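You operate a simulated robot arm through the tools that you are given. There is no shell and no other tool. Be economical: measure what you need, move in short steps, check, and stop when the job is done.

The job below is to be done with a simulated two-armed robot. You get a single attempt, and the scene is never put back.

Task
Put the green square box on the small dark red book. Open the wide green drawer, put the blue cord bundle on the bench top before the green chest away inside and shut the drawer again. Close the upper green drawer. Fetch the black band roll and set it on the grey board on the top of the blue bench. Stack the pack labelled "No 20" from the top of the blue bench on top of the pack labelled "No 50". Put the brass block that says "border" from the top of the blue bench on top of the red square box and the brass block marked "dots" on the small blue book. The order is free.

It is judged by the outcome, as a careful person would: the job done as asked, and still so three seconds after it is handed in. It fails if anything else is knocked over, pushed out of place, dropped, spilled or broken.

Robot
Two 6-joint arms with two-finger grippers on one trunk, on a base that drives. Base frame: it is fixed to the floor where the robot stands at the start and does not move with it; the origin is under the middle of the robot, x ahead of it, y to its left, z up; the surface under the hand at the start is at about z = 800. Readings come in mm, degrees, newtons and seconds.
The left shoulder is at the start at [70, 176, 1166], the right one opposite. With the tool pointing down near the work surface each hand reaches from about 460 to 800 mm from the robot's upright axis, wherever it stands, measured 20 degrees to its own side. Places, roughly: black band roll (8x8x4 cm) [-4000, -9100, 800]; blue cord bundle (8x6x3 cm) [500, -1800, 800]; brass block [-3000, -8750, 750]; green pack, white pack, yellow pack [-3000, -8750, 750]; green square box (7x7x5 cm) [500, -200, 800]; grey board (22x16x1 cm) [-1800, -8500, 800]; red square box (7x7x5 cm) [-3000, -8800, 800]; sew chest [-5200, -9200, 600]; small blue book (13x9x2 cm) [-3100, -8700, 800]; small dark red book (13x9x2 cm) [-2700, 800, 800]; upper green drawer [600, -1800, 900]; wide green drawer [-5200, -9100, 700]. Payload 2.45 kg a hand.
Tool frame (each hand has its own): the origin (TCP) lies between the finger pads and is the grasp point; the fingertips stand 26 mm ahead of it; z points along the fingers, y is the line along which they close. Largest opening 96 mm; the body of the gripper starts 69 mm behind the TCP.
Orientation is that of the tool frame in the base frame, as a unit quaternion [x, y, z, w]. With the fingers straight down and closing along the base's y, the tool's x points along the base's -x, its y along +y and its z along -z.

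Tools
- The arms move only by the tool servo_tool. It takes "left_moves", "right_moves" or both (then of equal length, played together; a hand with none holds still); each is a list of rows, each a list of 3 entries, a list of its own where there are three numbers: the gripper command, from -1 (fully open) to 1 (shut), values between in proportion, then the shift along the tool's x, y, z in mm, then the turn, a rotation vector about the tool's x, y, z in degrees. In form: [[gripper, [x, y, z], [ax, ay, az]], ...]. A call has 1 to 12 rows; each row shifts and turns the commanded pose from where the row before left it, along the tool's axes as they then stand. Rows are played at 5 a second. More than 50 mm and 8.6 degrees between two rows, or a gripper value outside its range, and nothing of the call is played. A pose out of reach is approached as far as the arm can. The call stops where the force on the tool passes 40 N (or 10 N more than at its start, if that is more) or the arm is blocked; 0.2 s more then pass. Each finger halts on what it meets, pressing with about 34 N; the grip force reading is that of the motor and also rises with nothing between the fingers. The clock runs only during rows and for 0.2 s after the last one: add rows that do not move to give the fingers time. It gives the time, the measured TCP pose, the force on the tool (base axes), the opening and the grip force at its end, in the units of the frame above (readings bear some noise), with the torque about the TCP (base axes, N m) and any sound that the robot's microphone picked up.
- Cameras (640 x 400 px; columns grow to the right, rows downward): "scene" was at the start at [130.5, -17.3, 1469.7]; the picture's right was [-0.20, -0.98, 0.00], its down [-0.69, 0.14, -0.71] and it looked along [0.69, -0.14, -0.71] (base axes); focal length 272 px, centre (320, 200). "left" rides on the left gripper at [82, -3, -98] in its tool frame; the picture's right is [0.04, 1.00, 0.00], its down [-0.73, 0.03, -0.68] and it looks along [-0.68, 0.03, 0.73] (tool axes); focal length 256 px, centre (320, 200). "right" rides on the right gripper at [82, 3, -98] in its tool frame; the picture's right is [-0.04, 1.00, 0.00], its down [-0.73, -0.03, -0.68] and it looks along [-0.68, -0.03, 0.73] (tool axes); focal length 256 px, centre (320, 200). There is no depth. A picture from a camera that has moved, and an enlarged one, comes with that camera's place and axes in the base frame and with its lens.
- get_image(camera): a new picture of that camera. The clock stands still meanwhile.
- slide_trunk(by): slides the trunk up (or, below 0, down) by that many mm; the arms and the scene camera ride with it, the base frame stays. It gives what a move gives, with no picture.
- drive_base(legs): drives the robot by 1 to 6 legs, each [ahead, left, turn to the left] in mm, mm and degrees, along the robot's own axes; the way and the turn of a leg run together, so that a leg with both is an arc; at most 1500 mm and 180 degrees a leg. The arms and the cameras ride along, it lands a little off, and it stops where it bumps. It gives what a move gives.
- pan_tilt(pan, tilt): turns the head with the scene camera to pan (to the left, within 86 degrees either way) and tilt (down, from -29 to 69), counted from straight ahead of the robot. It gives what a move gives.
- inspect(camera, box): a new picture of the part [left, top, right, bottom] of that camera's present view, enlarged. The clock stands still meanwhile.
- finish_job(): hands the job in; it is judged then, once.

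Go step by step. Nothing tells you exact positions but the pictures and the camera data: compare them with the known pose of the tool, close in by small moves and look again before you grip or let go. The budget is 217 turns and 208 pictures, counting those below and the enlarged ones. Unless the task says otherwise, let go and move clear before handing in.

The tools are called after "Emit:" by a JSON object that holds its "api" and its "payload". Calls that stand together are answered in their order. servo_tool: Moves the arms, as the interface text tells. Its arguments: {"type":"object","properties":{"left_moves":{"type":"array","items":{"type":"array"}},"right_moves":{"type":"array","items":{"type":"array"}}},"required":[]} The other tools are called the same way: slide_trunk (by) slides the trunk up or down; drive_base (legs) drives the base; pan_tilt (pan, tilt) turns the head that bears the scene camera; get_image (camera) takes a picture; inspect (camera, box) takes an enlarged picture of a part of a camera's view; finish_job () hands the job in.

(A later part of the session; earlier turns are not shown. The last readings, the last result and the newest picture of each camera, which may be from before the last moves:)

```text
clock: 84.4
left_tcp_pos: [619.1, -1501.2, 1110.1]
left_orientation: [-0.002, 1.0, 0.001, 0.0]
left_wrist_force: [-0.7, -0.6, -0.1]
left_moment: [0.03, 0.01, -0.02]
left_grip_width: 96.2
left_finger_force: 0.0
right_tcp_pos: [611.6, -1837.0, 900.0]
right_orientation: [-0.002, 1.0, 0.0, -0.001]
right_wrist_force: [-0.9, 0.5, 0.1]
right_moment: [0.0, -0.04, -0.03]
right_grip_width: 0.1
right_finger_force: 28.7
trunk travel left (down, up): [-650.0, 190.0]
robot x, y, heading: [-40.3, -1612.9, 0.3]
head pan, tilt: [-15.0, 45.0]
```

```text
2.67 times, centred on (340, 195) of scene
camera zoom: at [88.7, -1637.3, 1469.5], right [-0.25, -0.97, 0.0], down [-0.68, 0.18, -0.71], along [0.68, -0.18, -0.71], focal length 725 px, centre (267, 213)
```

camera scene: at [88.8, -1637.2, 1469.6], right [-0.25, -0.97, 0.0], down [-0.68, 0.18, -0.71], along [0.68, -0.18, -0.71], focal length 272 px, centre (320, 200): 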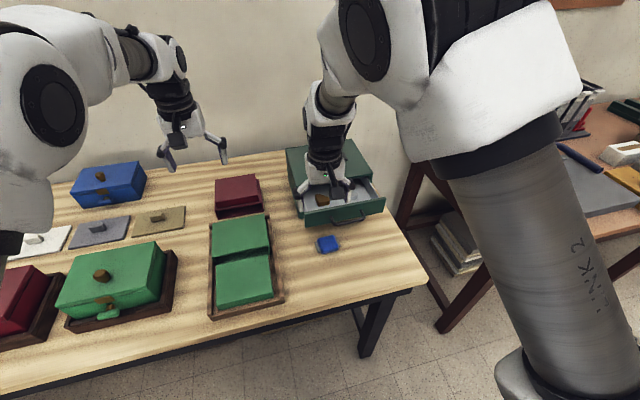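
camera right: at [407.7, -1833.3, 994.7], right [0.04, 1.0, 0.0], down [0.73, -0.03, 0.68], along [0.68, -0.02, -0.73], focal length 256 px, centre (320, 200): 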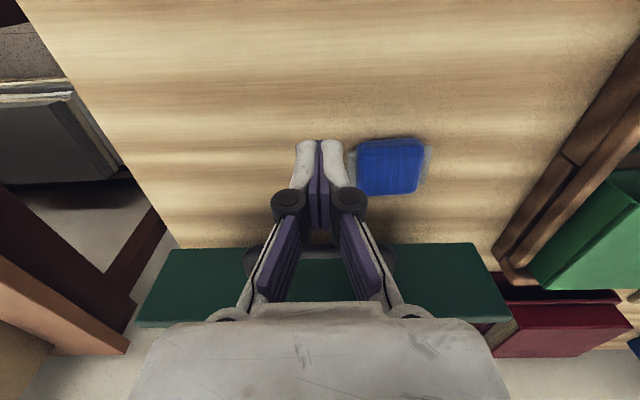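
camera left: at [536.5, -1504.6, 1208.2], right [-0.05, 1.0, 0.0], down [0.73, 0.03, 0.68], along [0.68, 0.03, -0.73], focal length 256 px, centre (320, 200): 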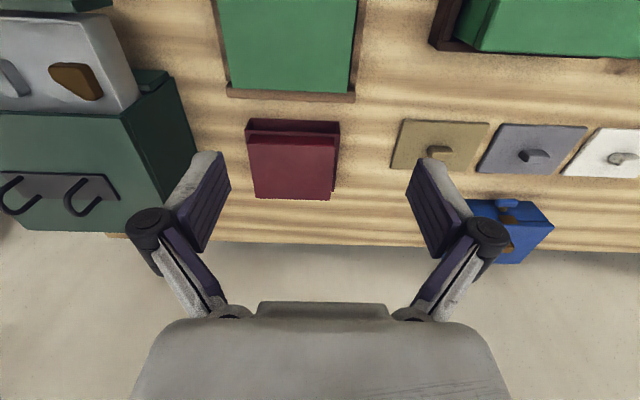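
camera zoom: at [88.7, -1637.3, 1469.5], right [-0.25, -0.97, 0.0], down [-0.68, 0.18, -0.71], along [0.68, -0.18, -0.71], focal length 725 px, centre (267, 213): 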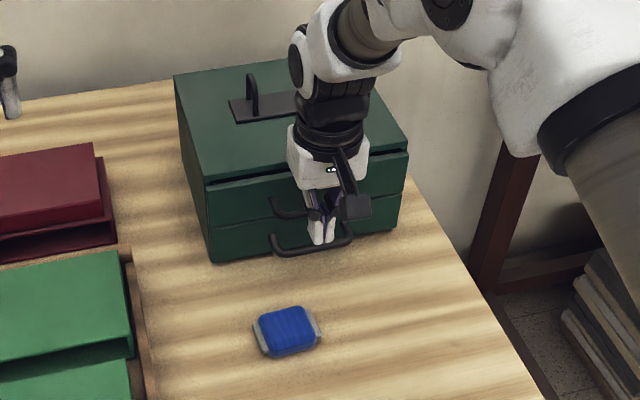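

Nearly shut; a few more millimetres until it seats.

Emit:
{"api": "servo_tool", "payload": {"right_moves": [[1, [-5, 0, 0], [0, 0, 0]], [1, [-5, 0, 0], [0, 0, 0]], [1, [-4, 0, 0], [0, 0, 0]], [1, [-4, 0, 0], [0, 0, 0]], [1, [-4, 0, 0], [0, 0, 0]], [1, [-4, 0, 0], [0, 0, 0]], [1, [-4, 0, 0], [0, 0, 0]]]}}

Emit:
{"api": "inspect", "payload": {"camera": "scene", "box": [280, 140, 400, 230]}}

```text
clock: 85.0
left_tcp_pos: [615.1, -1501.7, 1112.0]
left_orientation: [-0.002, 1.0, 0.0, 0.002]
left_wrist_force: [0.1, 0.6, -0.8]
left_moment: [0.0, 0.07, 0.0]
left_grip_width: 96.0
left_finger_force: 0.0
right_tcp_pos: [612.6, -1836.4, 898.4]
right_orientation: [-0.002, 1.0, 0.0, -0.01]
right_wrist_force: [-21.2, -0.1, 7.9]
right_moment: [0.2, -0.12, 0.02]
right_grip_width: 5.9
right_finger_force: 28.5
trunk travel left (down, up): [-650.0, 190.0]
robot x, y, heading: [-41.5, -1616.4, 0.2]
head pan, tilt: [-15.0, 45.0]
stopped in row 3 (right hand): the force on the tool passed its limit at 44 N (the readings are from after the stop); the commanded pose is now the measured one
```

```text
4.44 times, centred on (340, 185) of scene
camera zoom: at [84.9, -1636.9, 1470.1], right [-0.26, -0.97, 0.0], down [-0.68, 0.18, -0.71], along [0.68, -0.18, -0.71], focal length 1209 px, centre (231, 267)
```

zoom: 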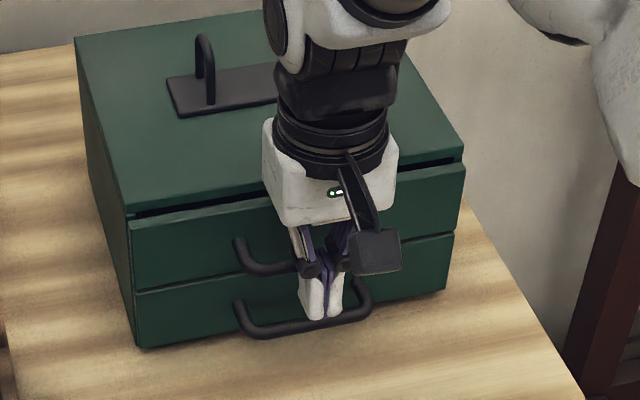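

It stopped against something; I'll back off and check whether the drawer is flush.

Emit:
{"api": "servo_tool", "payload": {"right_moves": [[1, [20, 0, 0], [0, 0, 0]], [1, [40, 0, 0], [0, 0, 0]], [1, [40, 0, 0], [0, 0, 0]], [0, [0, 40, -40], [0, 0, 0]], [-1, [0, 0, -30], [0, 0, 0]], [-1, [0, 0, 0], [0, 0, 0]]]}}

Emit:
{"api": "inspect", "payload": {"camera": "scene", "box": [270, 140, 410, 260]}}

Emit:
{"api": "get_image", "payload": {"camera": "right"}}

```text
refused: row 4 steps farther than a row can; nothing moved
```

```text
3.33 times, centred on (340, 200) of scene
camera zoom: at [84.9, -1636.9, 1470.1], right [-0.26, -0.97, 0.0], down [-0.68, 0.18, -0.71], along [0.68, -0.18, -0.71], focal length 907 px, centre (253, 200)
```

zoom: 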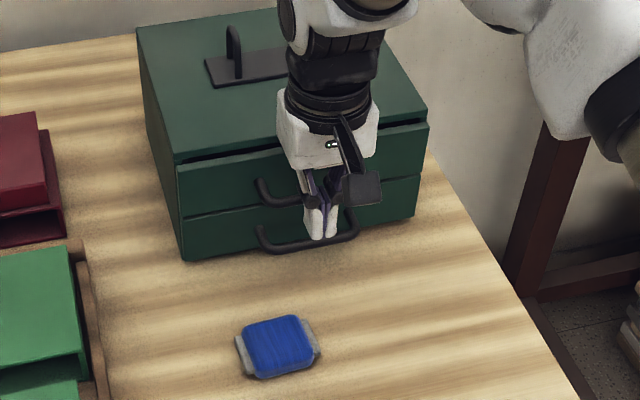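

```text
171 pictures are left
camera right: at [533.6, -1834.7, 998.2], right [0.04, 1.0, 0.0], down [0.75, -0.03, 0.66], along [0.66, -0.02, -0.75], focal length 256 px, centre (320, 200)
```

right: 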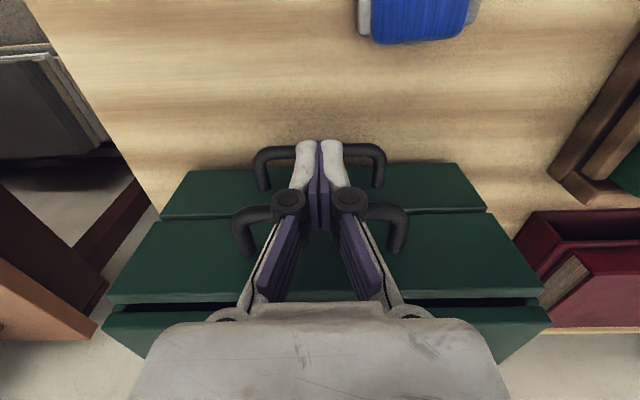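

Both panels look flush: the upper drawer is shut. Retreating and going over the bundle.

Emit:
{"api": "servo_tool", "payload": {"right_moves": [[1, [20, 0, 0], [0, 0, 0]], [1, [40, 0, 0], [0, 0, 0]], [1, [40, 0, 0], [0, 0, 0]], [0, [0, 30, -20], [0, 0, 0]], [-1, [0, 28, -20], [0, 0, 0]], [-1, [-28, 0, 0], [0, 0, 0]], [-1, [0, 0, 0], [0, 0, 0]]]}}

Emit:
{"api": "get_image", "payload": {"camera": "right"}}

Emit:
{"api": "inspect", "payload": {"camera": "scene", "box": [270, 140, 410, 260]}}

```text
clock: 86.7
left_tcp_pos: [616.8, -1502.0, 1111.4]
left_orientation: [-0.003, 1.0, 0.0, -0.001]
left_wrist_force: [-0.3, 0.8, 0.2]
left_moment: [0.02, -0.01, 0.0]
left_grip_width: 96.1
left_finger_force: 0.0
right_tcp_pos: [545.3, -1777.2, 936.8]
right_orientation: [-0.004, 1.0, -0.001, -0.008]
right_wrist_force: [0.4, -0.1, 0.4]
right_moment: [-0.02, 0.0, 0.0]
right_grip_width: 95.9
right_finger_force: 0.1
trunk travel left (down, up): [-650.0, 190.0]
robot x, y, heading: [-36.9, -1617.1, 0.2]
head pan, tilt: [-15.0, 45.0]
```

```text
170 pictures are left
camera right: at [464.6, -1774.6, 1036.6], right [0.03, 1.0, 0.0], down [0.74, -0.02, 0.67], along [0.67, -0.02, -0.75], focal length 256 px, centre (320, 200)
```

right: 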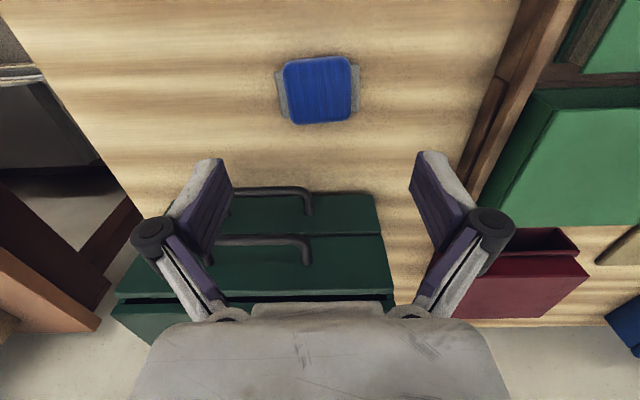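

```text
3.33 times, centred on (340, 200) of scene
camera zoom: at [87.2, -1636.5, 1469.6], right [-0.25, -0.97, 0.0], down [-0.68, 0.18, -0.71], along [0.68, -0.18, -0.71], focal length 907 px, centre (253, 200)
```

zoom: 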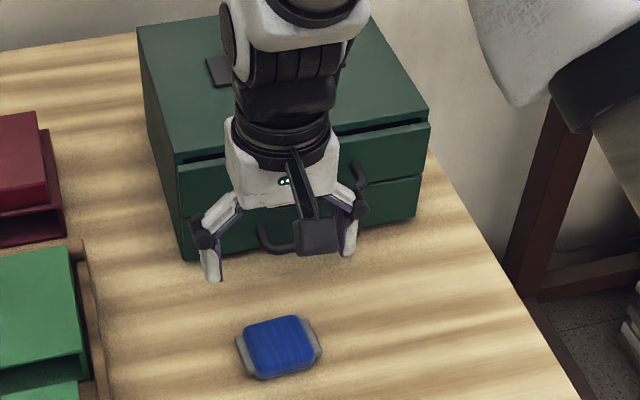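

Bundle centred at (539, -1778). Lowering over it and gripping along y.

Emit:
{"api": "servo_tool", "payload": {"right_moves": [[-1, [6, -1, 30], [0, 0, 0]], [-1, [0, 0, 30], [0, 0, 0]], [-1, [0, 0, 0], [0, 0, 0]]]}}

Emit:
{"api": "get_image", "payload": {"camera": "right"}}

```text
clock: 87.5
left_tcp_pos: [617.6, -1501.3, 1111.0]
left_orientation: [-0.002, 1.0, 0.0, 0.0]
left_wrist_force: [-0.1, 0.3, 0.8]
left_moment: [0.0, 0.0, 0.01]
left_grip_width: 96.2
left_finger_force: 0.0
right_tcp_pos: [537.8, -1779.0, 876.5]
right_orientation: [-0.002, 1.0, -0.001, -0.007]
right_wrist_force: [0.5, -0.2, -0.3]
right_moment: [0.0, -0.01, -0.01]
right_grip_width: 96.0
right_finger_force: 0.1
trunk travel left (down, up): [-650.0, 190.0]
robot x, y, heading: [-42.7, -1614.8, 0.3]
head pan, tilt: [-15.0, 45.0]
```

```text
168 pictures are left
camera right: at [458.9, -1775.9, 975.9], right [0.04, 1.0, 0.0], down [0.74, -0.03, 0.67], along [0.67, -0.02, -0.74], focal length 256 px, centre (320, 200)
```

right: 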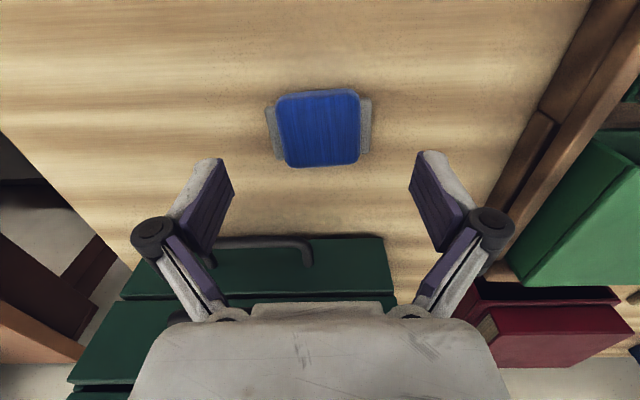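

Emit:
{"api": "servo_tool", "payload": {"right_moves": [[-1, [2, -1, 25], [0, 0, 0]], [-1, [0, 0, 22], [0, 0, 0]], [-1, [0, 0, 0], [0, 0, 0]], [1, [0, 0, 0], [0, 0, 0]], [1, [0, 0, 0], [0, 0, 0]], [1, [0, 0, 0], [0, 0, 0]], [1, [0, 0, -40], [0, 0, 0]], [1, [0, 0, -40], [0, 0, 0]], [1, [0, 0, -40], [0, 0, 0]], [1, [0, 0, -40], [0, 0, 0]], [1, [0, 0, -40], [0, 0, 0]]]}}

Emit:
{"api": "get_image", "payload": {"camera": "right"}}

Emit:
{"api": "inspect", "payload": {"camera": "scene", "box": [200, 100, 440, 280]}}

```text
clock: 89.8
left_tcp_pos: [617.3, -1500.4, 1110.9]
left_orientation: [-0.003, 1.0, 0.0, 0.001]
left_wrist_force: [0.5, -1.1, 0.4]
left_moment: [0.01, -0.02, -0.01]
left_grip_width: 96.0
left_finger_force: 0.1
right_tcp_pos: [537.3, -1782.4, 1034.4]
right_orientation: [-0.003, 1.0, 0.0, -0.01]
right_wrist_force: [0.2, 0.2, -0.1]
right_moment: [0.0, -0.05, 0.05]
right_grip_width: 69.1
right_finger_force: 34.2
trunk travel left (down, up): [-650.0, 190.0]
robot x, y, heading: [-41.3, -1617.5, 0.1]
head pan, tilt: [-15.0, 45.0]
```

```text
167 pictures are left
camera right: at [459.0, -1780.4, 1133.4], right [0.04, 1.0, 0.0], down [0.75, -0.03, 0.67], along [0.67, -0.02, -0.75], focal length 256 px, centre (320, 200)
```

right: 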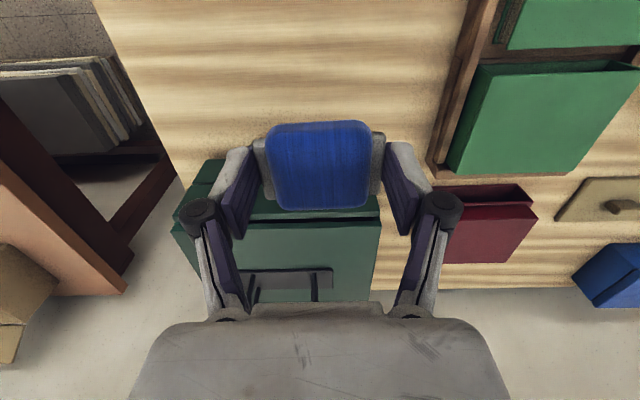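

```text
2.22 times, centred on (320, 190) of scene
camera zoom: at [86.9, -1637.3, 1469.6], right [-0.25, -0.97, 0.0], down [-0.68, 0.18, -0.71], along [0.68, -0.18, -0.71], focal length 604 px, centre (320, 222)
```

zoom: 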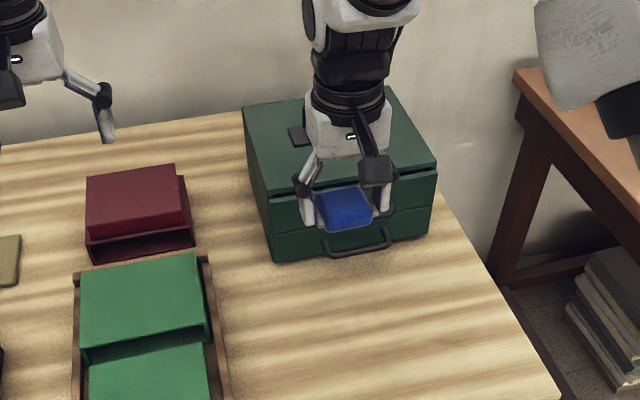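

The bundle is held and the drawer shut. Backing away and turning toward the far side of the room (-y) to look for a route.

Emit:
{"api": "drive_base", "payload": {"legs": [[-600, 0, 0], [0, 0, -120]]}}

Emit:
{"api": "pan_tilt", "payload": {"pan": 0, "tilt": 10}}

Emit:
{"api": "get_image", "payload": {"camera": "scene"}}

```text
clock: 98.2
left_tcp_pos: [-865.3, -2247.9, 1110.4]
left_orientation: [0.863, 0.506, 0.001, 0.001]
left_wrist_force: [-0.9, 0.6, -0.2]
left_moment: [-0.06, 0.0, 0.0]
left_grip_width: 96.1
left_finger_force: 0.1
right_tcp_pos: [-1069.4, -2041.8, 1033.8]
right_orientation: [0.863, 0.506, 0.007, -0.004]
right_wrist_force: [-0.5, 0.6, -1.0]
right_moment: [0.01, 0.0, 0.01]
right_grip_width: 68.6
right_finger_force: 33.4
trunk travel left (down, up): [-650.0, 190.0]
robot x, y, heading: [-640.2, -1617.4, -119.4]
head pan, tilt: [-15.0, 45.0]
```

```text
clock: 99.2
left_tcp_pos: [-864.1, -2247.2, 1110.7]
left_orientation: [0.862, 0.506, 0.0, 0.0]
left_wrist_force: [-1.3, -0.5, 0.2]
left_moment: [0.01, -0.02, -0.04]
left_grip_width: 96.1
left_finger_force: 0.1
right_tcp_pos: [-1071.5, -2040.9, 1032.7]
right_orientation: [0.863, 0.505, 0.008, -0.005]
right_wrist_force: [-0.5, -0.7, -0.7]
right_moment: [0.01, -0.01, 0.0]
right_grip_width: 68.6
right_finger_force: 34.2
trunk travel left (down, up): [-650.0, 190.0]
robot x, y, heading: [-638.0, -1618.1, -119.3]
head pan, tilt: [0.0, 10.0]
```

```text
165 pictures are left
camera scene: at [-708.4, -1743.1, 1524.4], right [-0.87, 0.49, 0.0], down [0.09, 0.15, -0.98], along [-0.48, -0.86, -0.17], focal length 272 px, centre (320, 200)
```

scene: 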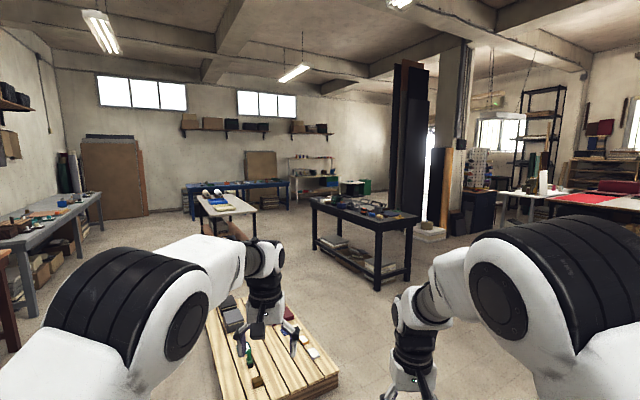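

Emit:
{"api": "inspect", "payload": {"camera": "scene", "box": [170, 140, 430, 300]}}

```text
2.46 times, centred on (300, 220) of scene
camera zoom: at [-708.4, -1743.1, 1524.4], right [-0.87, 0.49, 0.0], down [0.09, 0.15, -0.98], along [-0.48, -0.86, -0.17], focal length 670 px, centre (369, 151)
```

zoom: 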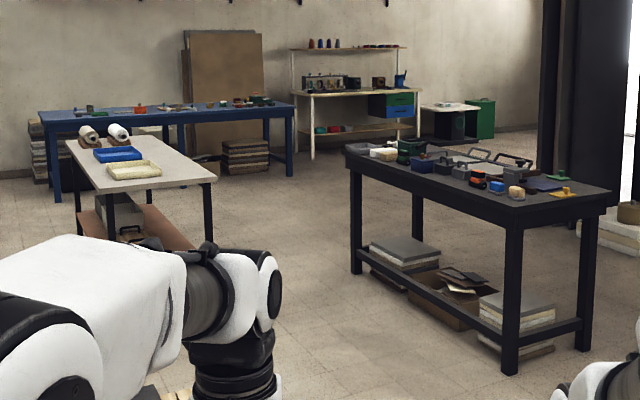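

The blue bench and cream bench with its drawer unit are at the far end. I'll pass between the pallet and the black table: first go to about (-2130, -2500) facing -y.

Emit:
{"api": "drive_base", "payload": {"legs": [[750, -435, 0], [750, -435, 0], [0, 0, 29.3]]}}

Emit:
{"api": "pan_tilt", "payload": {"pan": 0, "tilt": 18}}

Emit:
{"api": "get_image", "payload": {"camera": "scene"}}

```text
clock: 109.3
left_tcp_pos: [-2012.4, -3127.9, 1110.0]
left_orientation: [0.708, 0.707, 0.001, 0.0]
left_wrist_force: [-0.2, -0.5, -0.6]
left_moment: [-0.03, 0.02, 0.0]
left_grip_width: 96.2
left_finger_force: 0.1
right_tcp_pos: [-2292.9, -3048.2, 1033.6]
right_orientation: [0.707, 0.707, 0.006, -0.006]
right_wrist_force: [0.1, 0.2, -0.1]
right_moment: [0.0, 0.01, -0.02]
right_grip_width: 68.8
right_finger_force: 34.0
trunk travel left (down, up): [-650.0, 190.0]
robot x, y, heading: [-2123.1, -2469.4, -90.1]
head pan, tilt: [0.0, 10.0]
```

```text
clock: 110.0
left_tcp_pos: [-2011.0, -3127.5, 1110.6]
left_orientation: [0.707, 0.707, 0.0, 0.0]
left_wrist_force: [0.4, -0.1, -0.2]
left_moment: [0.0, 0.01, 0.05]
left_grip_width: 96.0
left_finger_force: 0.1
right_tcp_pos: [-2292.6, -3048.6, 1034.2]
right_orientation: [0.707, 0.707, 0.006, -0.006]
right_wrist_force: [-0.3, -0.5, -0.4]
right_moment: [0.01, 0.0, 0.01]
right_grip_width: 68.9
right_finger_force: 34.1
trunk travel left (down, up): [-650.0, 190.0]
robot x, y, heading: [-2126.0, -2469.3, -89.9]
head pan, tilt: [0.0, 18.0]
```

```text
163 pictures are left
camera scene: at [-2122.2, -2611.8, 1511.5], right [-1.0, 0.0, 0.0], down [0.0, 0.31, -0.95], along [0.0, -0.95, -0.31], focal length 272 px, centre (320, 200)
```

scene: 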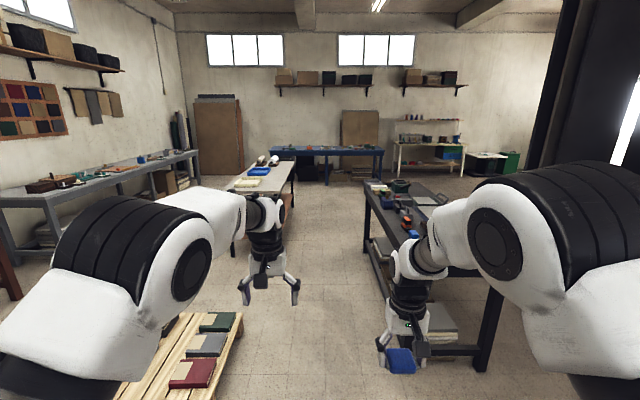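

The corridor between pallet/white table (x ≥ -1780) and the black table (x ≤ -2560) is clear. Driving down its middle.

Emit:
{"api": "drive_base", "payload": {"legs": [[1150, -20, 0], [1150, -20, 0]]}}

Emit:
{"api": "pan_tilt", "payload": {"pan": 0, "tilt": 35}}

Emit:
{"api": "get_image", "payload": {"camera": "scene"}}

```text
clock: 121.1
left_tcp_pos: [-1958.4, -5368.6, 1110.5]
left_orientation: [0.686, 0.728, 0.0, 0.0]
left_wrist_force: [0.7, 0.2, -0.8]
left_moment: [-0.01, 0.04, -0.02]
left_grip_width: 95.8
left_finger_force: 0.1
right_tcp_pos: [-2241.9, -5305.0, 1033.3]
right_orientation: [0.687, 0.726, 0.006, -0.007]
right_wrist_force: [-0.2, -0.4, 0.2]
right_moment: [-0.02, -0.04, 0.0]
right_grip_width: 68.6
right_finger_force: 33.8
trunk travel left (down, up): [-650.0, 190.0]
robot x, y, heading: [-2109.9, -4714.2, -86.9]
head pan, tilt: [0.0, 18.0]
```

```text
clock: 121.9
left_tcp_pos: [-1956.3, -5368.8, 1110.0]
left_orientation: [0.687, 0.727, 0.0, 0.001]
left_wrist_force: [-0.6, -0.1, -0.3]
left_moment: [0.0, -0.02, 0.01]
left_grip_width: 96.2
left_finger_force: 0.0
right_tcp_pos: [-2241.9, -5305.4, 1033.7]
right_orientation: [0.687, 0.727, 0.006, -0.006]
right_wrist_force: [-0.1, -0.9, -0.8]
right_moment: [0.03, -0.02, 0.03]
right_grip_width: 68.7
right_finger_force: 34.0
trunk travel left (down, up): [-650.0, 190.0]
robot x, y, heading: [-2104.8, -4715.1, -87.0]
head pan, tilt: [0.0, 35.0]
```

```text
162 pictures are left
camera scene: at [-2097.8, -4855.5, 1484.4], right [-1.0, -0.06, 0.0], down [-0.03, 0.57, -0.82], along [0.05, -0.82, -0.57], focal length 272 px, centre (320, 200)
```

scene: 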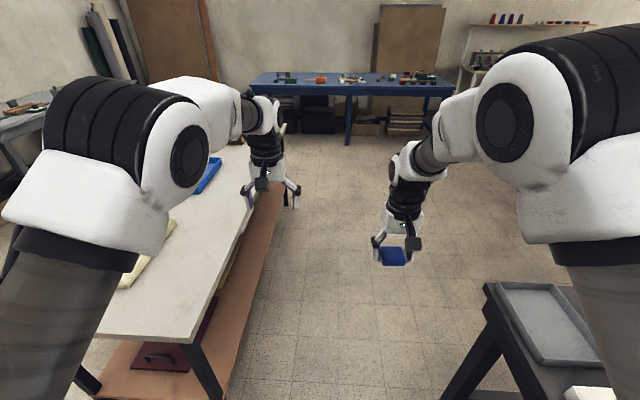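

I'll straighten up, pass the black table's end, and then go diagonally toward the cream bench.

Emit:
{"api": "drive_base", "payload": {"legs": [[0, -45, -3], [1250, 0, 0], [690, -825, 0], [600, -825, 0]]}}

Emit:
{"api": "pan_tilt", "payload": {"pan": -10, "tilt": 18}}

Emit:
{"api": "get_image", "payload": {"camera": "scene"}}

```text
clock: 138.8
left_tcp_pos: [-3777.5, -7870.6, 1110.7]
left_orientation: [0.712, 0.702, 0.0, -0.001]
left_wrist_force: [0.0, 0.7, 0.1]
left_moment: [0.01, 0.0, 0.03]
left_grip_width: 96.1
left_finger_force: 0.0
right_tcp_pos: [-4057.3, -7787.8, 1033.6]
right_orientation: [0.712, 0.702, 0.006, -0.006]
right_wrist_force: [0.6, -0.2, -0.8]
right_moment: [0.01, 0.01, 0.02]
right_grip_width: 68.9
right_finger_force: 33.6
trunk travel left (down, up): [-650.0, 190.0]
robot x, y, heading: [-3883.0, -7211.1, -91.0]
head pan, tilt: [0.0, 35.0]
```

```text
clock: 139.6
left_tcp_pos: [-3776.1, -7871.6, 1109.9]
left_orientation: [0.712, 0.702, 0.0, 0.0]
left_wrist_force: [-0.1, -0.7, 0.0]
left_moment: [0.04, -0.01, -0.02]
left_grip_width: 96.2
left_finger_force: 0.1
right_tcp_pos: [-4057.6, -7786.9, 1031.9]
right_orientation: [0.712, 0.702, 0.006, -0.006]
right_wrist_force: [-1.2, -0.6, -0.5]
right_moment: [-0.01, 0.0, -0.01]
right_grip_width: 68.9
right_finger_force: 33.8
trunk travel left (down, up): [-650.0, 190.0]
robot x, y, heading: [-3878.3, -7211.0, -91.1]
head pan, tilt: [-10.0, 18.0]
```

```text
161 pictures are left
camera scene: at [-3896.8, -7352.9, 1511.4], right [-0.98, 0.19, 0.0], down [0.06, 0.3, -0.95], along [-0.18, -0.93, -0.31], focal length 272 px, centre (320, 200)
```

scene: 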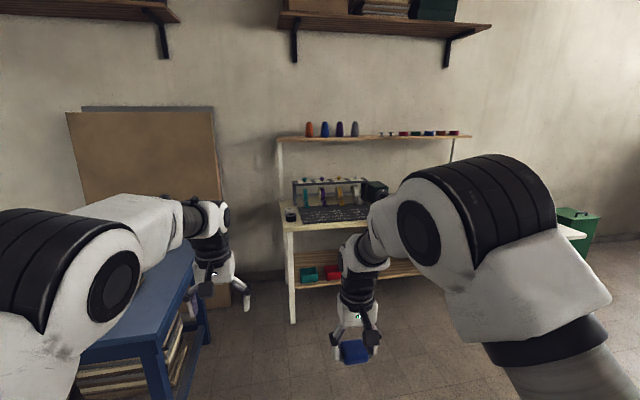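

The black band roll is on the left corner of the cream bench. The drawer unit is further right; I'll strafe there and look.

Emit:
{"api": "drive_base", "payload": {"legs": [[0, -1100, 1]]}}

Emit:
{"api": "pan_tilt", "payload": {"pan": 0, "tilt": 28}}

Emit:
{"api": "get_image", "payload": {"camera": "scene"}}

```text
clock: 145.4
left_tcp_pos: [-4889.4, -7865.8, 1111.1]
left_orientation: [0.704, 0.711, 0.0, 0.0]
left_wrist_force: [0.3, -0.3, -0.4]
left_moment: [0.01, 0.0, -0.03]
left_grip_width: 96.0
left_finger_force: 0.0
right_tcp_pos: [-5172.5, -7789.7, 1032.9]
right_orientation: [0.704, 0.71, 0.006, -0.007]
right_wrist_force: [0.3, -0.5, -0.4]
right_moment: [0.0, 0.0, 0.03]
right_grip_width: 69.0
right_finger_force: 33.9
trunk travel left (down, up): [-650.0, 190.0]
robot x, y, heading: [-5008.0, -7210.2, -89.4]
head pan, tilt: [-10.0, 18.0]
```

```text
clock: 146.1
left_tcp_pos: [-4889.9, -7866.5, 1110.0]
left_orientation: [0.704, 0.71, 0.001, 0.0]
left_wrist_force: [-0.2, -0.2, 0.1]
left_moment: [0.01, 0.02, 0.0]
left_grip_width: 96.0
left_finger_force: 0.0
right_tcp_pos: [-5171.2, -7789.2, 1033.2]
right_orientation: [0.703, 0.711, 0.006, -0.007]
right_wrist_force: [0.4, 0.9, -0.4]
right_moment: [0.02, -0.02, 0.03]
right_grip_width: 68.9
right_finger_force: 33.9
trunk travel left (down, up): [-650.0, 190.0]
robot x, y, heading: [-5008.8, -7205.5, -89.4]
head pan, tilt: [0.0, 28.0]
```

```text
160 pictures are left
camera scene: at [-5006.9, -7349.9, 1495.4], right [-1.0, -0.01, 0.0], down [0.0, 0.47, -0.88], along [0.01, -0.88, -0.47], focal length 272 px, centre (320, 200)
```

scene: 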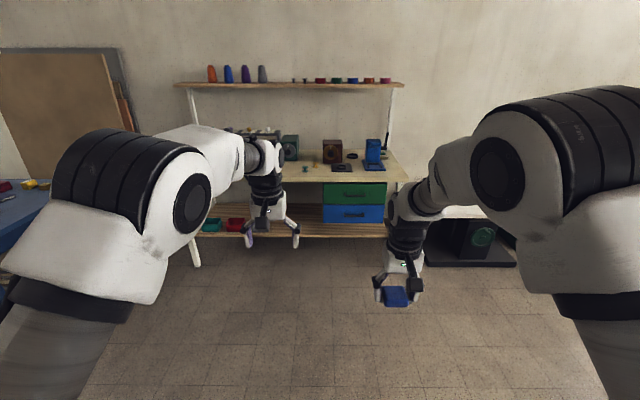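

Emit:
{"api": "inspect", "payload": {"camera": "scene", "box": [270, 120, 430, 240]}}

```text
3.33 times, centred on (350, 180) of scene
camera zoom: at [-5006.9, -7349.9, 1495.4], right [-1.0, -0.01, 0.0], down [0.0, 0.47, -0.88], along [0.01, -0.88, -0.47], focal length 907 px, centre (220, 267)
```

zoom: 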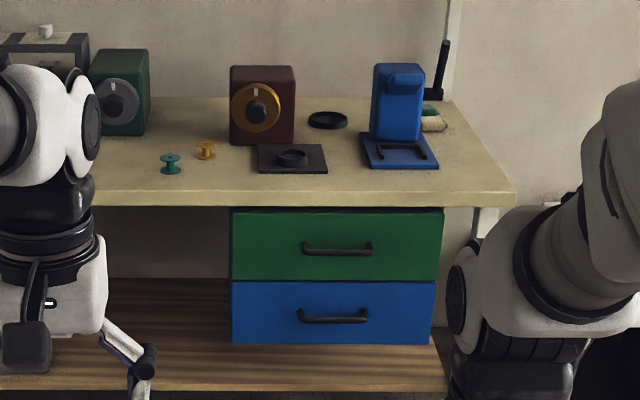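

The wide green drawer is under the cream bench: handle near (-5218, -8910, ~690). I'll orient the left hand horizontally (fingers forward), then roll it so that the fingers close vertically.

Emit:
{"api": "servo_tool", "payload": {"left_moves": [[-1, [0, 0, 0], [0, -8.2, 0]], [-1, [0, 0, 0], [0, -8.2, 0]], [-1, [0, 0, 0], [0, -8.2, 0]], [-1, [0, 0, 0], [0, -8.2, 0]], [-1, [0, 0, 0], [0, -8.2, 0]], [-1, [0, 0, 0], [0, -8.2, 0]], [-1, [0, 0, 0], [0, -8.2, 0]], [-1, [0, 0, 0], [0, -8.2, 0]], [-1, [0, 0, 0], [0, -8.2, 0]], [-1, [0, 0, 0], [0, -8.2, 0]], [-1, [0, 0, 0], [0, -8, 0]]]}}

Emit:
{"api": "servo_tool", "payload": {"left_moves": [[-1, [0, 0, 0], [0, 0, 8.2]], [-1, [0, 0, 0], [0, 0, 8.2]], [-1, [0, 0, 0], [0, 0, 8.2]], [-1, [0, 0, 0], [0, 0, 8.2]], [-1, [0, 0, 0], [0, 0, 8.2]], [-1, [0, 0, 0], [0, 0, 8.2]], [-1, [0, 0, 0], [0, 0, 8.2]], [-1, [0, 0, 0], [0, 0, 8.2]], [-1, [0, 0, 0], [0, 0, 8.2]], [-1, [0, 0, 0], [0, 0, 8.2]], [-1, [0, 0, 0], [0, 0, 8]]]}}

Emit:
{"api": "get_image", "payload": {"camera": "scene"}}

```text
clock: 148.5
left_tcp_pos: [-4866.9, -7864.6, 1163.3]
left_orientation: [0.597, 0.619, -0.402, 0.315]
left_wrist_force: [-0.5, -0.5, -0.2]
left_moment: [0.02, -0.01, 0.01]
left_grip_width: 96.0
left_finger_force: 0.1
left hand out of reach, approached as far as the arm can: row 6, 7, 8, 9, 10, 11
right_tcp_pos: [-5171.6, -7788.6, 1033.1]
right_orientation: [0.704, 0.711, 0.006, -0.006]
right_wrist_force: [-0.4, 1.0, 0.5]
right_moment: [-0.01, 0.01, -0.01]
right_grip_width: 69.0
right_finger_force: 34.0
trunk travel left (down, up): [-650.0, 190.0]
robot x, y, heading: [-5008.1, -7208.0, -89.1]
head pan, tilt: [0.0, 28.0]
```

```text
clock: 150.9
left_tcp_pos: [-4895.5, -7883.9, 1265.7]
left_orientation: [0.863, 0.009, -0.058, 0.502]
left_wrist_force: [-0.5, 0.5, -0.1]
left_moment: [-0.01, -0.01, -0.01]
left_grip_width: 96.1
left_finger_force: 0.1
left hand out of reach, approached as far as the arm can: row 5, 6, 7, 8, 9, 10, 11
right_tcp_pos: [-5172.4, -7790.0, 1033.1]
right_orientation: [0.703, 0.711, 0.006, -0.007]
right_wrist_force: [0.0, 0.1, -0.5]
right_moment: [0.01, 0.02, 0.02]
right_grip_width: 68.5
right_finger_force: 34.6
trunk travel left (down, up): [-650.0, 190.0]
robot x, y, heading: [-5015.1, -7209.4, -89.2]
head pan, tilt: [0.0, 28.0]
```

```text
158 pictures are left
camera scene: at [-5006.8, -7349.8, 1495.3], right [-1.0, -0.01, 0.0], down [0.0, 0.47, -0.88], along [0.01, -0.88, -0.47], focal length 272 px, centre (320, 200)
```

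scene: 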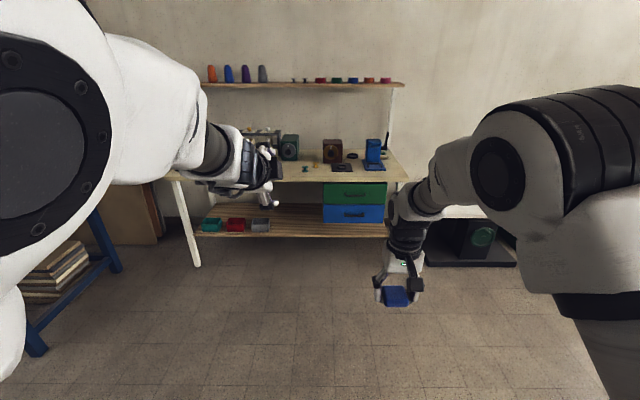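

The arm ran into its limit close in; I'll extend the hand forward to see whether the level pose becomes feasible.

Emit:
{"api": "servo_tool", "payload": {"left_moves": [[-1, [0, 0, 40], [0, 0, 0]], [-1, [0, 0, 40], [0, 0, 0]], [-1, [0, 0, 40], [0, 0, 0]], [-1, [0, 0, 40], [0, 0, 0]], [-1, [0, 0, 0], [0, 0, 0]]]}}

```text
clock: 152.1
left_tcp_pos: [-4923.3, -8007.3, 1191.8]
left_orientation: [0.86, -0.013, -0.042, 0.508]
left_wrist_force: [-0.1, -0.1, -0.5]
left_moment: [-0.01, 0.02, -0.05]
left_grip_width: 96.0
left_finger_force: 0.0
left hand out of reach, approached as far as the arm can: row 1, 4
right_tcp_pos: [-5170.5, -7788.4, 1034.0]
right_orientation: [0.704, 0.711, 0.006, -0.006]
right_wrist_force: [-0.1, 0.4, 0.4]
right_moment: [-0.03, 0.03, 0.04]
right_grip_width: 68.8
right_finger_force: 34.3
trunk travel left (down, up): [-650.0, 190.0]
robot x, y, heading: [-5007.3, -7207.2, -89.3]
head pan, tilt: [0.0, 28.0]
```

Emit:
{"api": "servo_tool", "payload": {"left_moves": [[-1, [0, 0, 20], [-5, 0, 0]], [-1, [0, 0, 20], [-5, 0, 0]], [-1, [0, 0, 20], [-5, 0, 0]], [-1, [0, 0, 0], [0, 0, 0]]]}}

Emit:
{"api": "get_image", "payload": {"camera": "scene"}}

```text
clock: 153.1
left_tcp_pos: [-4926.8, -8062.4, 1168.4]
left_orientation: [0.787, -0.006, -0.043, 0.616]
left_wrist_force: [-0.5, -0.2, 0.7]
left_moment: [0.01, 0.03, -0.02]
left_grip_width: 96.1
left_finger_force: 0.1
right_tcp_pos: [-5171.2, -7789.3, 1032.4]
right_orientation: [0.703, 0.711, 0.005, -0.005]
right_wrist_force: [0.7, 1.4, 0.1]
right_moment: [-0.01, -0.05, 0.03]
right_grip_width: 69.1
right_finger_force: 34.7
trunk travel left (down, up): [-650.0, 190.0]
robot x, y, heading: [-5011.9, -7205.8, -89.3]
head pan, tilt: [0.0, 28.0]
```

```text
157 pictures are left
camera scene: at [-5006.8, -7349.5, 1495.4], right [-1.0, -0.01, 0.0], down [0.0, 0.47, -0.88], along [0.01, -0.88, -0.47], focal length 272 px, centre (320, 200)
```

scene: 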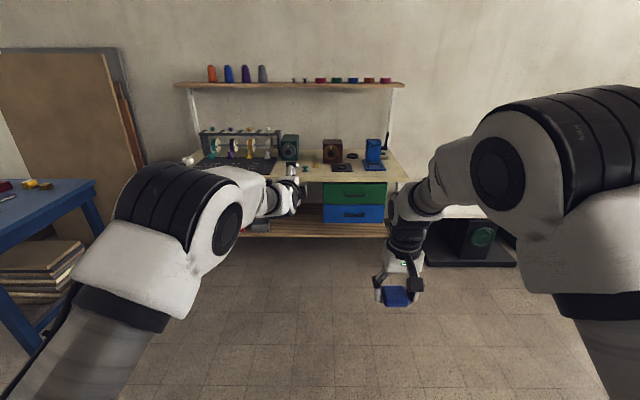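

Emit:
{"api": "servo_tool", "payload": {"left_moves": [[-1, [0, 0, 0], [-5, 0, 0]], [-1, [0, 0, 0], [-5, 0, 0]], [-1, [0, 0, 0], [-4, -3, 0]], [-1, [0, 0, 0], [0, -2, 0]], [-1, [0, 0, 0], [0, 0, 0]]]}}

```text
clock: 154.3
left_tcp_pos: [-4929.1, -8065.0, 1167.7]
left_orientation: [0.704, -0.032, -0.075, 0.705]
left_wrist_force: [0.4, 0.2, 1.0]
left_moment: [-0.01, 0.05, -0.03]
left_grip_width: 96.0
left_finger_force: 0.2
right_tcp_pos: [-5172.1, -7788.9, 1033.5]
right_orientation: [0.703, 0.711, 0.006, -0.007]
right_wrist_force: [-0.3, 0.3, -0.3]
right_moment: [-0.01, 0.01, 0.02]
right_grip_width: 68.9
right_finger_force: 34.6
trunk travel left (down, up): [-650.0, 190.0]
robot x, y, heading: [-5007.4, -7210.4, -89.5]
head pan, tilt: [0.0, 28.0]
```

Emit:
{"api": "servo_tool", "payload": {"left_moves": [[-1, [0, 0, 0], [0, 4.4, 0]], [-1, [0, 0, 0], [0, 4.4, 0]], [-1, [0, 0, 0], [0, 0, 3.5]], [-1, [0, 0, 0], [0, 0, 0]]]}}

Emit:
{"api": "slide_trunk", "payload": {"by": -150}}

Emit:
{"api": "get_image", "payload": {"camera": "left"}}

```text
clock: 155.3
left_tcp_pos: [-4928.6, -8064.6, 1166.1]
left_orientation: [0.708, 0.002, 0.002, 0.706]
left_wrist_force: [-0.5, 0.3, 0.3]
left_moment: [0.01, -0.01, 0.01]
left_grip_width: 96.2
left_finger_force: 0.0
right_tcp_pos: [-5173.6, -7789.7, 1033.2]
right_orientation: [0.703, 0.711, 0.005, -0.006]
right_wrist_force: [0.5, -0.6, 0.1]
right_moment: [0.03, 0.01, 0.03]
right_grip_width: 69.0
right_finger_force: 34.7
trunk travel left (down, up): [-650.0, 190.0]
robot x, y, heading: [-5007.2, -7207.1, -89.3]
head pan, tilt: [0.0, 28.0]
```

```text
clock: 157.0
left_tcp_pos: [-4928.6, -8063.6, 1016.6]
left_orientation: [0.708, 0.002, 0.001, 0.707]
left_wrist_force: [-0.3, -0.3, 0.2]
left_moment: [0.0, 0.01, 0.0]
left_grip_width: 96.0
left_finger_force: 0.1
right_tcp_pos: [-5171.6, -7790.4, 883.7]
right_orientation: [0.703, 0.711, 0.006, -0.006]
right_wrist_force: [-0.4, -0.1, -0.6]
right_moment: [-0.01, 0.04, 0.0]
right_grip_width: 68.8
right_finger_force: 34.4
trunk travel left (down, up): [-500.0, 340.0]
robot x, y, heading: [-5010.8, -7208.6, -89.3]
head pan, tilt: [0.0, 28.0]
```

```text
156 pictures are left
camera left: at [-4847.0, -7965.6, 1013.0], right [0.04, 0.0, 1.0], down [-0.74, 0.68, 0.03], along [-0.68, -0.74, 0.03], focal length 256 px, centre (320, 200)
```

left: 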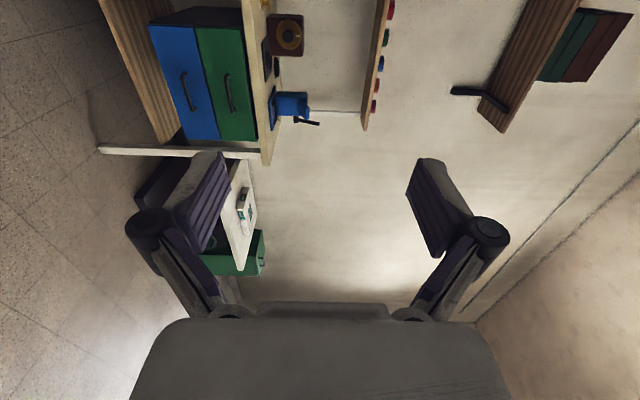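

The left hand is level now, and triangulation gives the handle at (-5205, -8905, 707). I'll lower the trunk so the hand is at handle height and drive up to ~100 mm short.

Emit:
{"api": "slide_trunk", "payload": {"by": -309}}

Emit:
{"api": "drive_base", "payload": {"legs": [[680, -285, 0]]}}

Emit:
{"api": "get_image", "payload": {"camera": "left"}}

Emit:
{"api": "get_image", "payload": {"camera": "scene"}}

```text
clock: 160.1
left_tcp_pos: [-4929.0, -8063.6, 707.7]
left_orientation: [0.708, 0.002, 0.001, 0.706]
left_wrist_force: [0.7, 0.4, -0.4]
left_moment: [-0.01, 0.02, 0.0]
left_grip_width: 95.8
left_finger_force: 0.0
right_tcp_pos: [-5171.5, -7789.2, 574.2]
right_orientation: [0.704, 0.71, 0.006, -0.006]
right_wrist_force: [-0.5, -0.4, -0.7]
right_moment: [-0.02, -0.01, -0.03]
right_grip_width: 68.9
right_finger_force: 34.2
trunk travel left (down, up): [-191.0, 649.0]
robot x, y, heading: [-5012.5, -7206.9, -89.5]
head pan, tilt: [0.0, 28.0]
```

```text
clock: 164.1
left_tcp_pos: [-5206.0, -8749.1, 707.1]
left_orientation: [0.708, 0.001, 0.002, 0.706]
left_wrist_force: [0.2, -0.3, -0.6]
left_moment: [0.0, 0.03, 0.0]
left_grip_width: 95.9
left_finger_force: 0.0
right_tcp_pos: [-5449.6, -8474.2, 574.8]
right_orientation: [0.702, 0.712, 0.006, -0.006]
right_wrist_force: [0.4, 0.5, -0.8]
right_moment: [-0.01, 0.02, 0.05]
right_grip_width: 68.9
right_finger_force: 33.9
trunk travel left (down, up): [-191.0, 649.0]
robot x, y, heading: [-5284.6, -7892.6, -89.4]
head pan, tilt: [0.0, 28.0]
```

```text
155 pictures are left
camera left: at [-5124.7, -8650.4, 703.6], right [0.04, 0.0, 1.0], down [-0.74, 0.68, 0.03], along [-0.67, -0.74, 0.03], focal length 256 px, centre (320, 200)
```

left: 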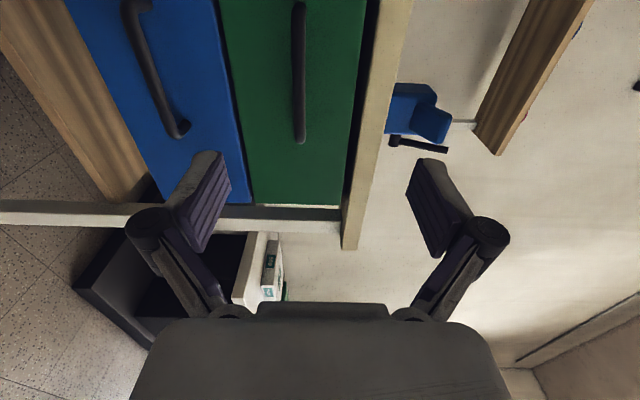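

```text
154 pictures are left
camera scene: at [-5284.8, -8034.6, 1036.3], right [-1.0, -0.01, 0.0], down [-0.01, 0.47, -0.88], along [0.01, -0.88, -0.47], focal length 272 px, centre (320, 200)
```

scene: 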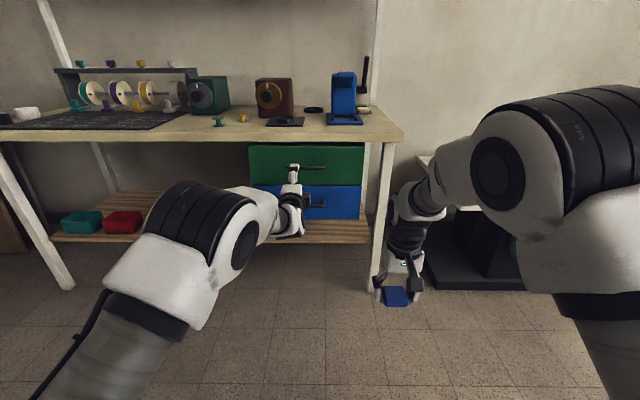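

The handle bar is level with z ≈ 687 and its centre is at x ≈ -5205, so I lower the hand 19 mm and drive closer.

Emit:
{"api": "servo_tool", "payload": {"left_moves": [[-1, [0, -19, 0], [0, 0, 0]], [-0.3, [0, 0, 0], [0, 0, 0]], [-0.3, [0, 0, 0], [0, 0, 0]]]}}

Emit:
{"api": "drive_base", "payload": {"legs": [[110, 0, 0]]}}

Emit:
{"api": "get_image", "payload": {"camera": "left"}}

Emit:
{"api": "inspect", "payload": {"camera": "scene", "box": [240, 120, 400, 240]}}

```text
clock: 164.9
left_tcp_pos: [-5205.4, -8748.3, 689.0]
left_orientation: [0.708, 0.002, 0.001, 0.706]
left_wrist_force: [-0.6, 0.6, 0.4]
left_moment: [0.02, 0.02, 0.02]
left_grip_width: 62.3
left_finger_force: 0.1
right_tcp_pos: [-5449.4, -8474.4, 573.7]
right_orientation: [0.703, 0.711, 0.007, -0.007]
right_wrist_force: [-0.5, 0.2, -0.8]
right_moment: [0.0, 0.0, 0.02]
right_grip_width: 68.8
right_finger_force: 34.0
trunk travel left (down, up): [-191.0, 649.0]
robot x, y, heading: [-5285.5, -7890.6, -89.4]
head pan, tilt: [0.0, 28.0]
```

```text
clock: 166.1
left_tcp_pos: [-5198.8, -8858.5, 687.9]
left_orientation: [0.709, 0.004, 0.002, 0.706]
left_wrist_force: [-0.2, -0.8, -0.4]
left_moment: [0.0, -0.01, 0.01]
left_grip_width: 62.4
left_finger_force: 0.0
right_tcp_pos: [-5446.0, -8584.9, 574.3]
right_orientation: [0.702, 0.712, 0.006, -0.006]
right_wrist_force: [1.1, -0.8, 0.0]
right_moment: [0.04, 0.02, 0.0]
right_grip_width: 68.6
right_finger_force: 34.1
trunk travel left (down, up): [-191.0, 649.0]
robot x, y, heading: [-5286.6, -8000.2, -89.3]
head pan, tilt: [0.0, 28.0]
```

```text
153 pictures are left
camera left: at [-5119.2, -8760.5, 683.9], right [0.04, 0.0, 1.0], down [-0.74, 0.67, 0.03], along [-0.67, -0.74, 0.02], focal length 256 px, centre (320, 200)
```

left: 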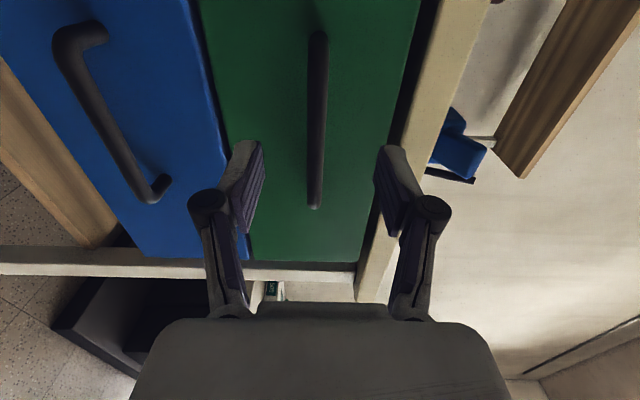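

```text
3.33 times, centred on (320, 180) of scene
camera zoom: at [-5282.9, -8146.0, 1036.2], right [-1.0, -0.01, 0.0], down [-0.01, 0.47, -0.88], along [0.01, -0.88, -0.47], focal length 907 px, centre (320, 267)
```

zoom: 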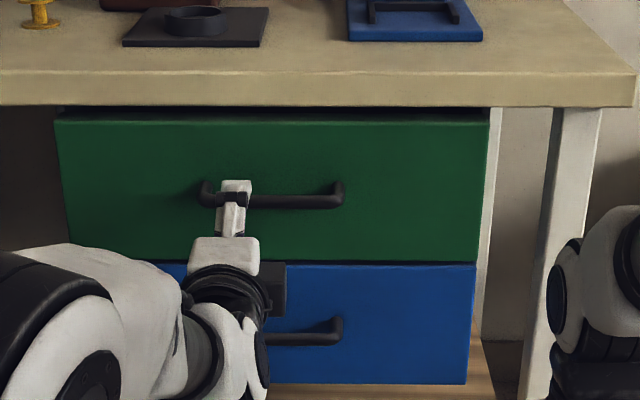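

The handle lies a bit deeper (y ≈ -8933, centre x ≈ -5218), so I shift 15 mm in x, drive in 55 mm and check.

Emit:
{"api": "servo_tool", "payload": {"left_moves": [[-0.3, [-15, 0, 0], [0, 0, 0]], [-0.3, [0, 0, 0], [0, 0, 0]]]}}

Emit:
{"api": "drive_base", "payload": {"legs": [[55, 0, 0]]}}

Emit:
{"api": "get_image", "payload": {"camera": "left"}}

Emit:
{"api": "inspect", "payload": {"camera": "scene", "box": [240, 120, 400, 240]}}

```text
clock: 166.7
left_tcp_pos: [-5215.7, -8858.8, 687.6]
left_orientation: [0.707, 0.003, 0.003, 0.707]
left_wrist_force: [0.3, 1.3, 0.5]
left_moment: [-0.01, 0.0, 0.01]
left_grip_width: 62.6
left_finger_force: 0.2
right_tcp_pos: [-5447.3, -8585.5, 573.3]
right_orientation: [0.702, 0.712, 0.006, -0.006]
right_wrist_force: [-0.4, -0.1, -0.6]
right_moment: [0.01, -0.01, 0.01]
right_grip_width: 68.9
right_finger_force: 33.3
trunk travel left (down, up): [-191.0, 649.0]
robot x, y, heading: [-5283.4, -8001.8, -89.3]
head pan, tilt: [0.0, 28.0]
```

```text
clock: 167.7
left_tcp_pos: [-5214.5, -8914.3, 687.2]
left_orientation: [0.708, 0.003, 0.002, 0.706]
left_wrist_force: [0.3, 0.6, -0.7]
left_moment: [-0.02, 0.01, 0.0]
left_grip_width: 62.6
left_finger_force: 0.2
right_tcp_pos: [-5446.2, -8641.0, 573.4]
right_orientation: [0.703, 0.711, 0.006, -0.007]
right_wrist_force: [0.2, 0.1, -0.1]
right_moment: [0.01, -0.02, 0.01]
right_grip_width: 68.7
right_finger_force: 34.6
trunk travel left (down, up): [-191.0, 649.0]
robot x, y, heading: [-5287.0, -8061.4, -89.4]
head pan, tilt: [0.0, 28.0]
```

```text
151 pictures are left
camera left: at [-5135.4, -8815.7, 683.0], right [0.04, 0.0, 1.0], down [-0.74, 0.67, 0.03], along [-0.67, -0.74, 0.02], focal length 256 px, centre (320, 200)
```

left: 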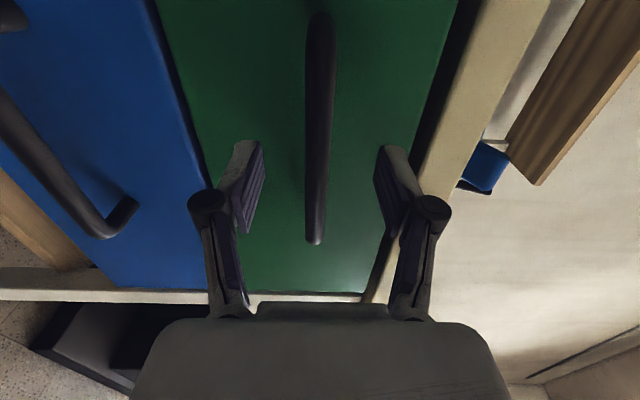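

```text
3.33 times, centred on (320, 180) of scene
camera zoom: at [-5282.4, -8201.8, 1036.2], right [-1.0, -0.01, 0.0], down [-0.01, 0.47, -0.88], along [0.01, -0.88, -0.47], focal length 907 px, centre (320, 267)
```

zoom: 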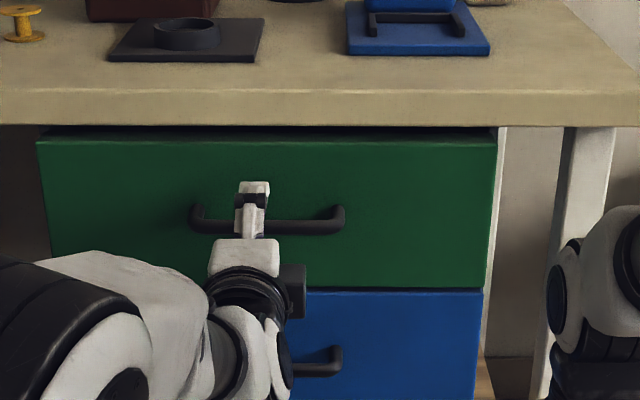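

The bar is ~20 mm ahead of the TCP. I advance 8 mm more and close on it.

Emit:
{"api": "servo_tool", "payload": {"left_moves": [[-0.3, [0, 0, 4], [0, 0, 0]], [-0.3, [0, 0, 4], [0, 0, 0]], [1, [0, 0, 0], [0, 0, 0]], [1, [0, 0, 0], [0, 0, 0]], [1, [0, 0, 0], [0, 0, 0]]]}}

Emit:
{"api": "get_image", "payload": {"camera": "left"}}

```text
clock: 168.9
left_tcp_pos: [-5216.1, -8921.9, 685.2]
left_orientation: [0.71, 0.003, 0.001, 0.704]
left_wrist_force: [-1.0, 13.0, -11.3]
left_moment: [0.2, 0.02, 0.23]
left_grip_width: 13.2
left_finger_force: 39.7
right_tcp_pos: [-5446.3, -8640.8, 574.0]
right_orientation: [0.702, 0.712, 0.005, -0.007]
right_wrist_force: [0.1, -0.2, -1.0]
right_moment: [-0.01, 0.03, -0.04]
right_grip_width: 68.4
right_finger_force: 34.2
trunk travel left (down, up): [-191.0, 649.0]
robot x, y, heading: [-5283.4, -8063.1, -89.6]
head pan, tilt: [0.0, 28.0]
```

```text
149 pictures are left
camera left: at [-5135.2, -8822.8, 681.9], right [0.04, -0.01, 1.0], down [-0.74, 0.67, 0.03], along [-0.67, -0.74, 0.02], focal length 256 px, centre (320, 200)
```

left: 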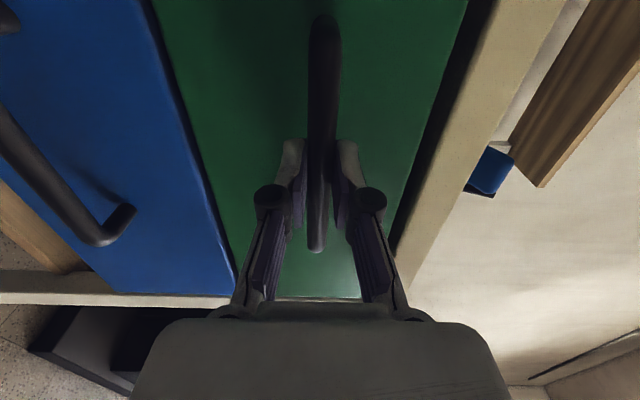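

Handle gripped. Pulling the drawer open by backing the base.

Emit:
{"api": "drive_base", "payload": {"legs": [[-130, 0, 0]]}}

Emit:
{"api": "get_image", "payload": {"camera": "scene"}}

```text
clock: 170.2
left_tcp_pos: [-5216.3, -8790.9, 685.0]
left_orientation: [0.709, 0.003, 0.002, 0.706]
left_wrist_force: [5.7, 0.9, -15.0]
left_moment: [0.25, -0.04, 0.3]
left_grip_width: 13.2
left_finger_force: 39.4
right_tcp_pos: [-5447.1, -8512.6, 571.9]
right_orientation: [0.702, 0.712, 0.005, -0.007]
right_wrist_force: [0.0, 0.0, 0.4]
right_moment: [0.03, 0.0, -0.01]
right_grip_width: 68.6
right_finger_force: 34.2
trunk travel left (down, up): [-191.0, 649.0]
robot x, y, heading: [-5289.4, -7927.7, -89.0]
head pan, tilt: [0.0, 28.0]
```

```text
148 pictures are left
camera scene: at [-5283.3, -8071.9, 1036.0], right [-1.0, -0.01, 0.0], down [-0.01, 0.47, -0.88], along [0.01, -0.88, -0.47], focal length 272 px, centre (320, 200)
```

scene: 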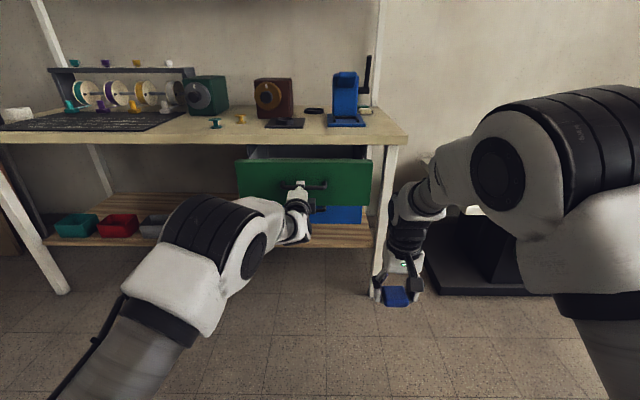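

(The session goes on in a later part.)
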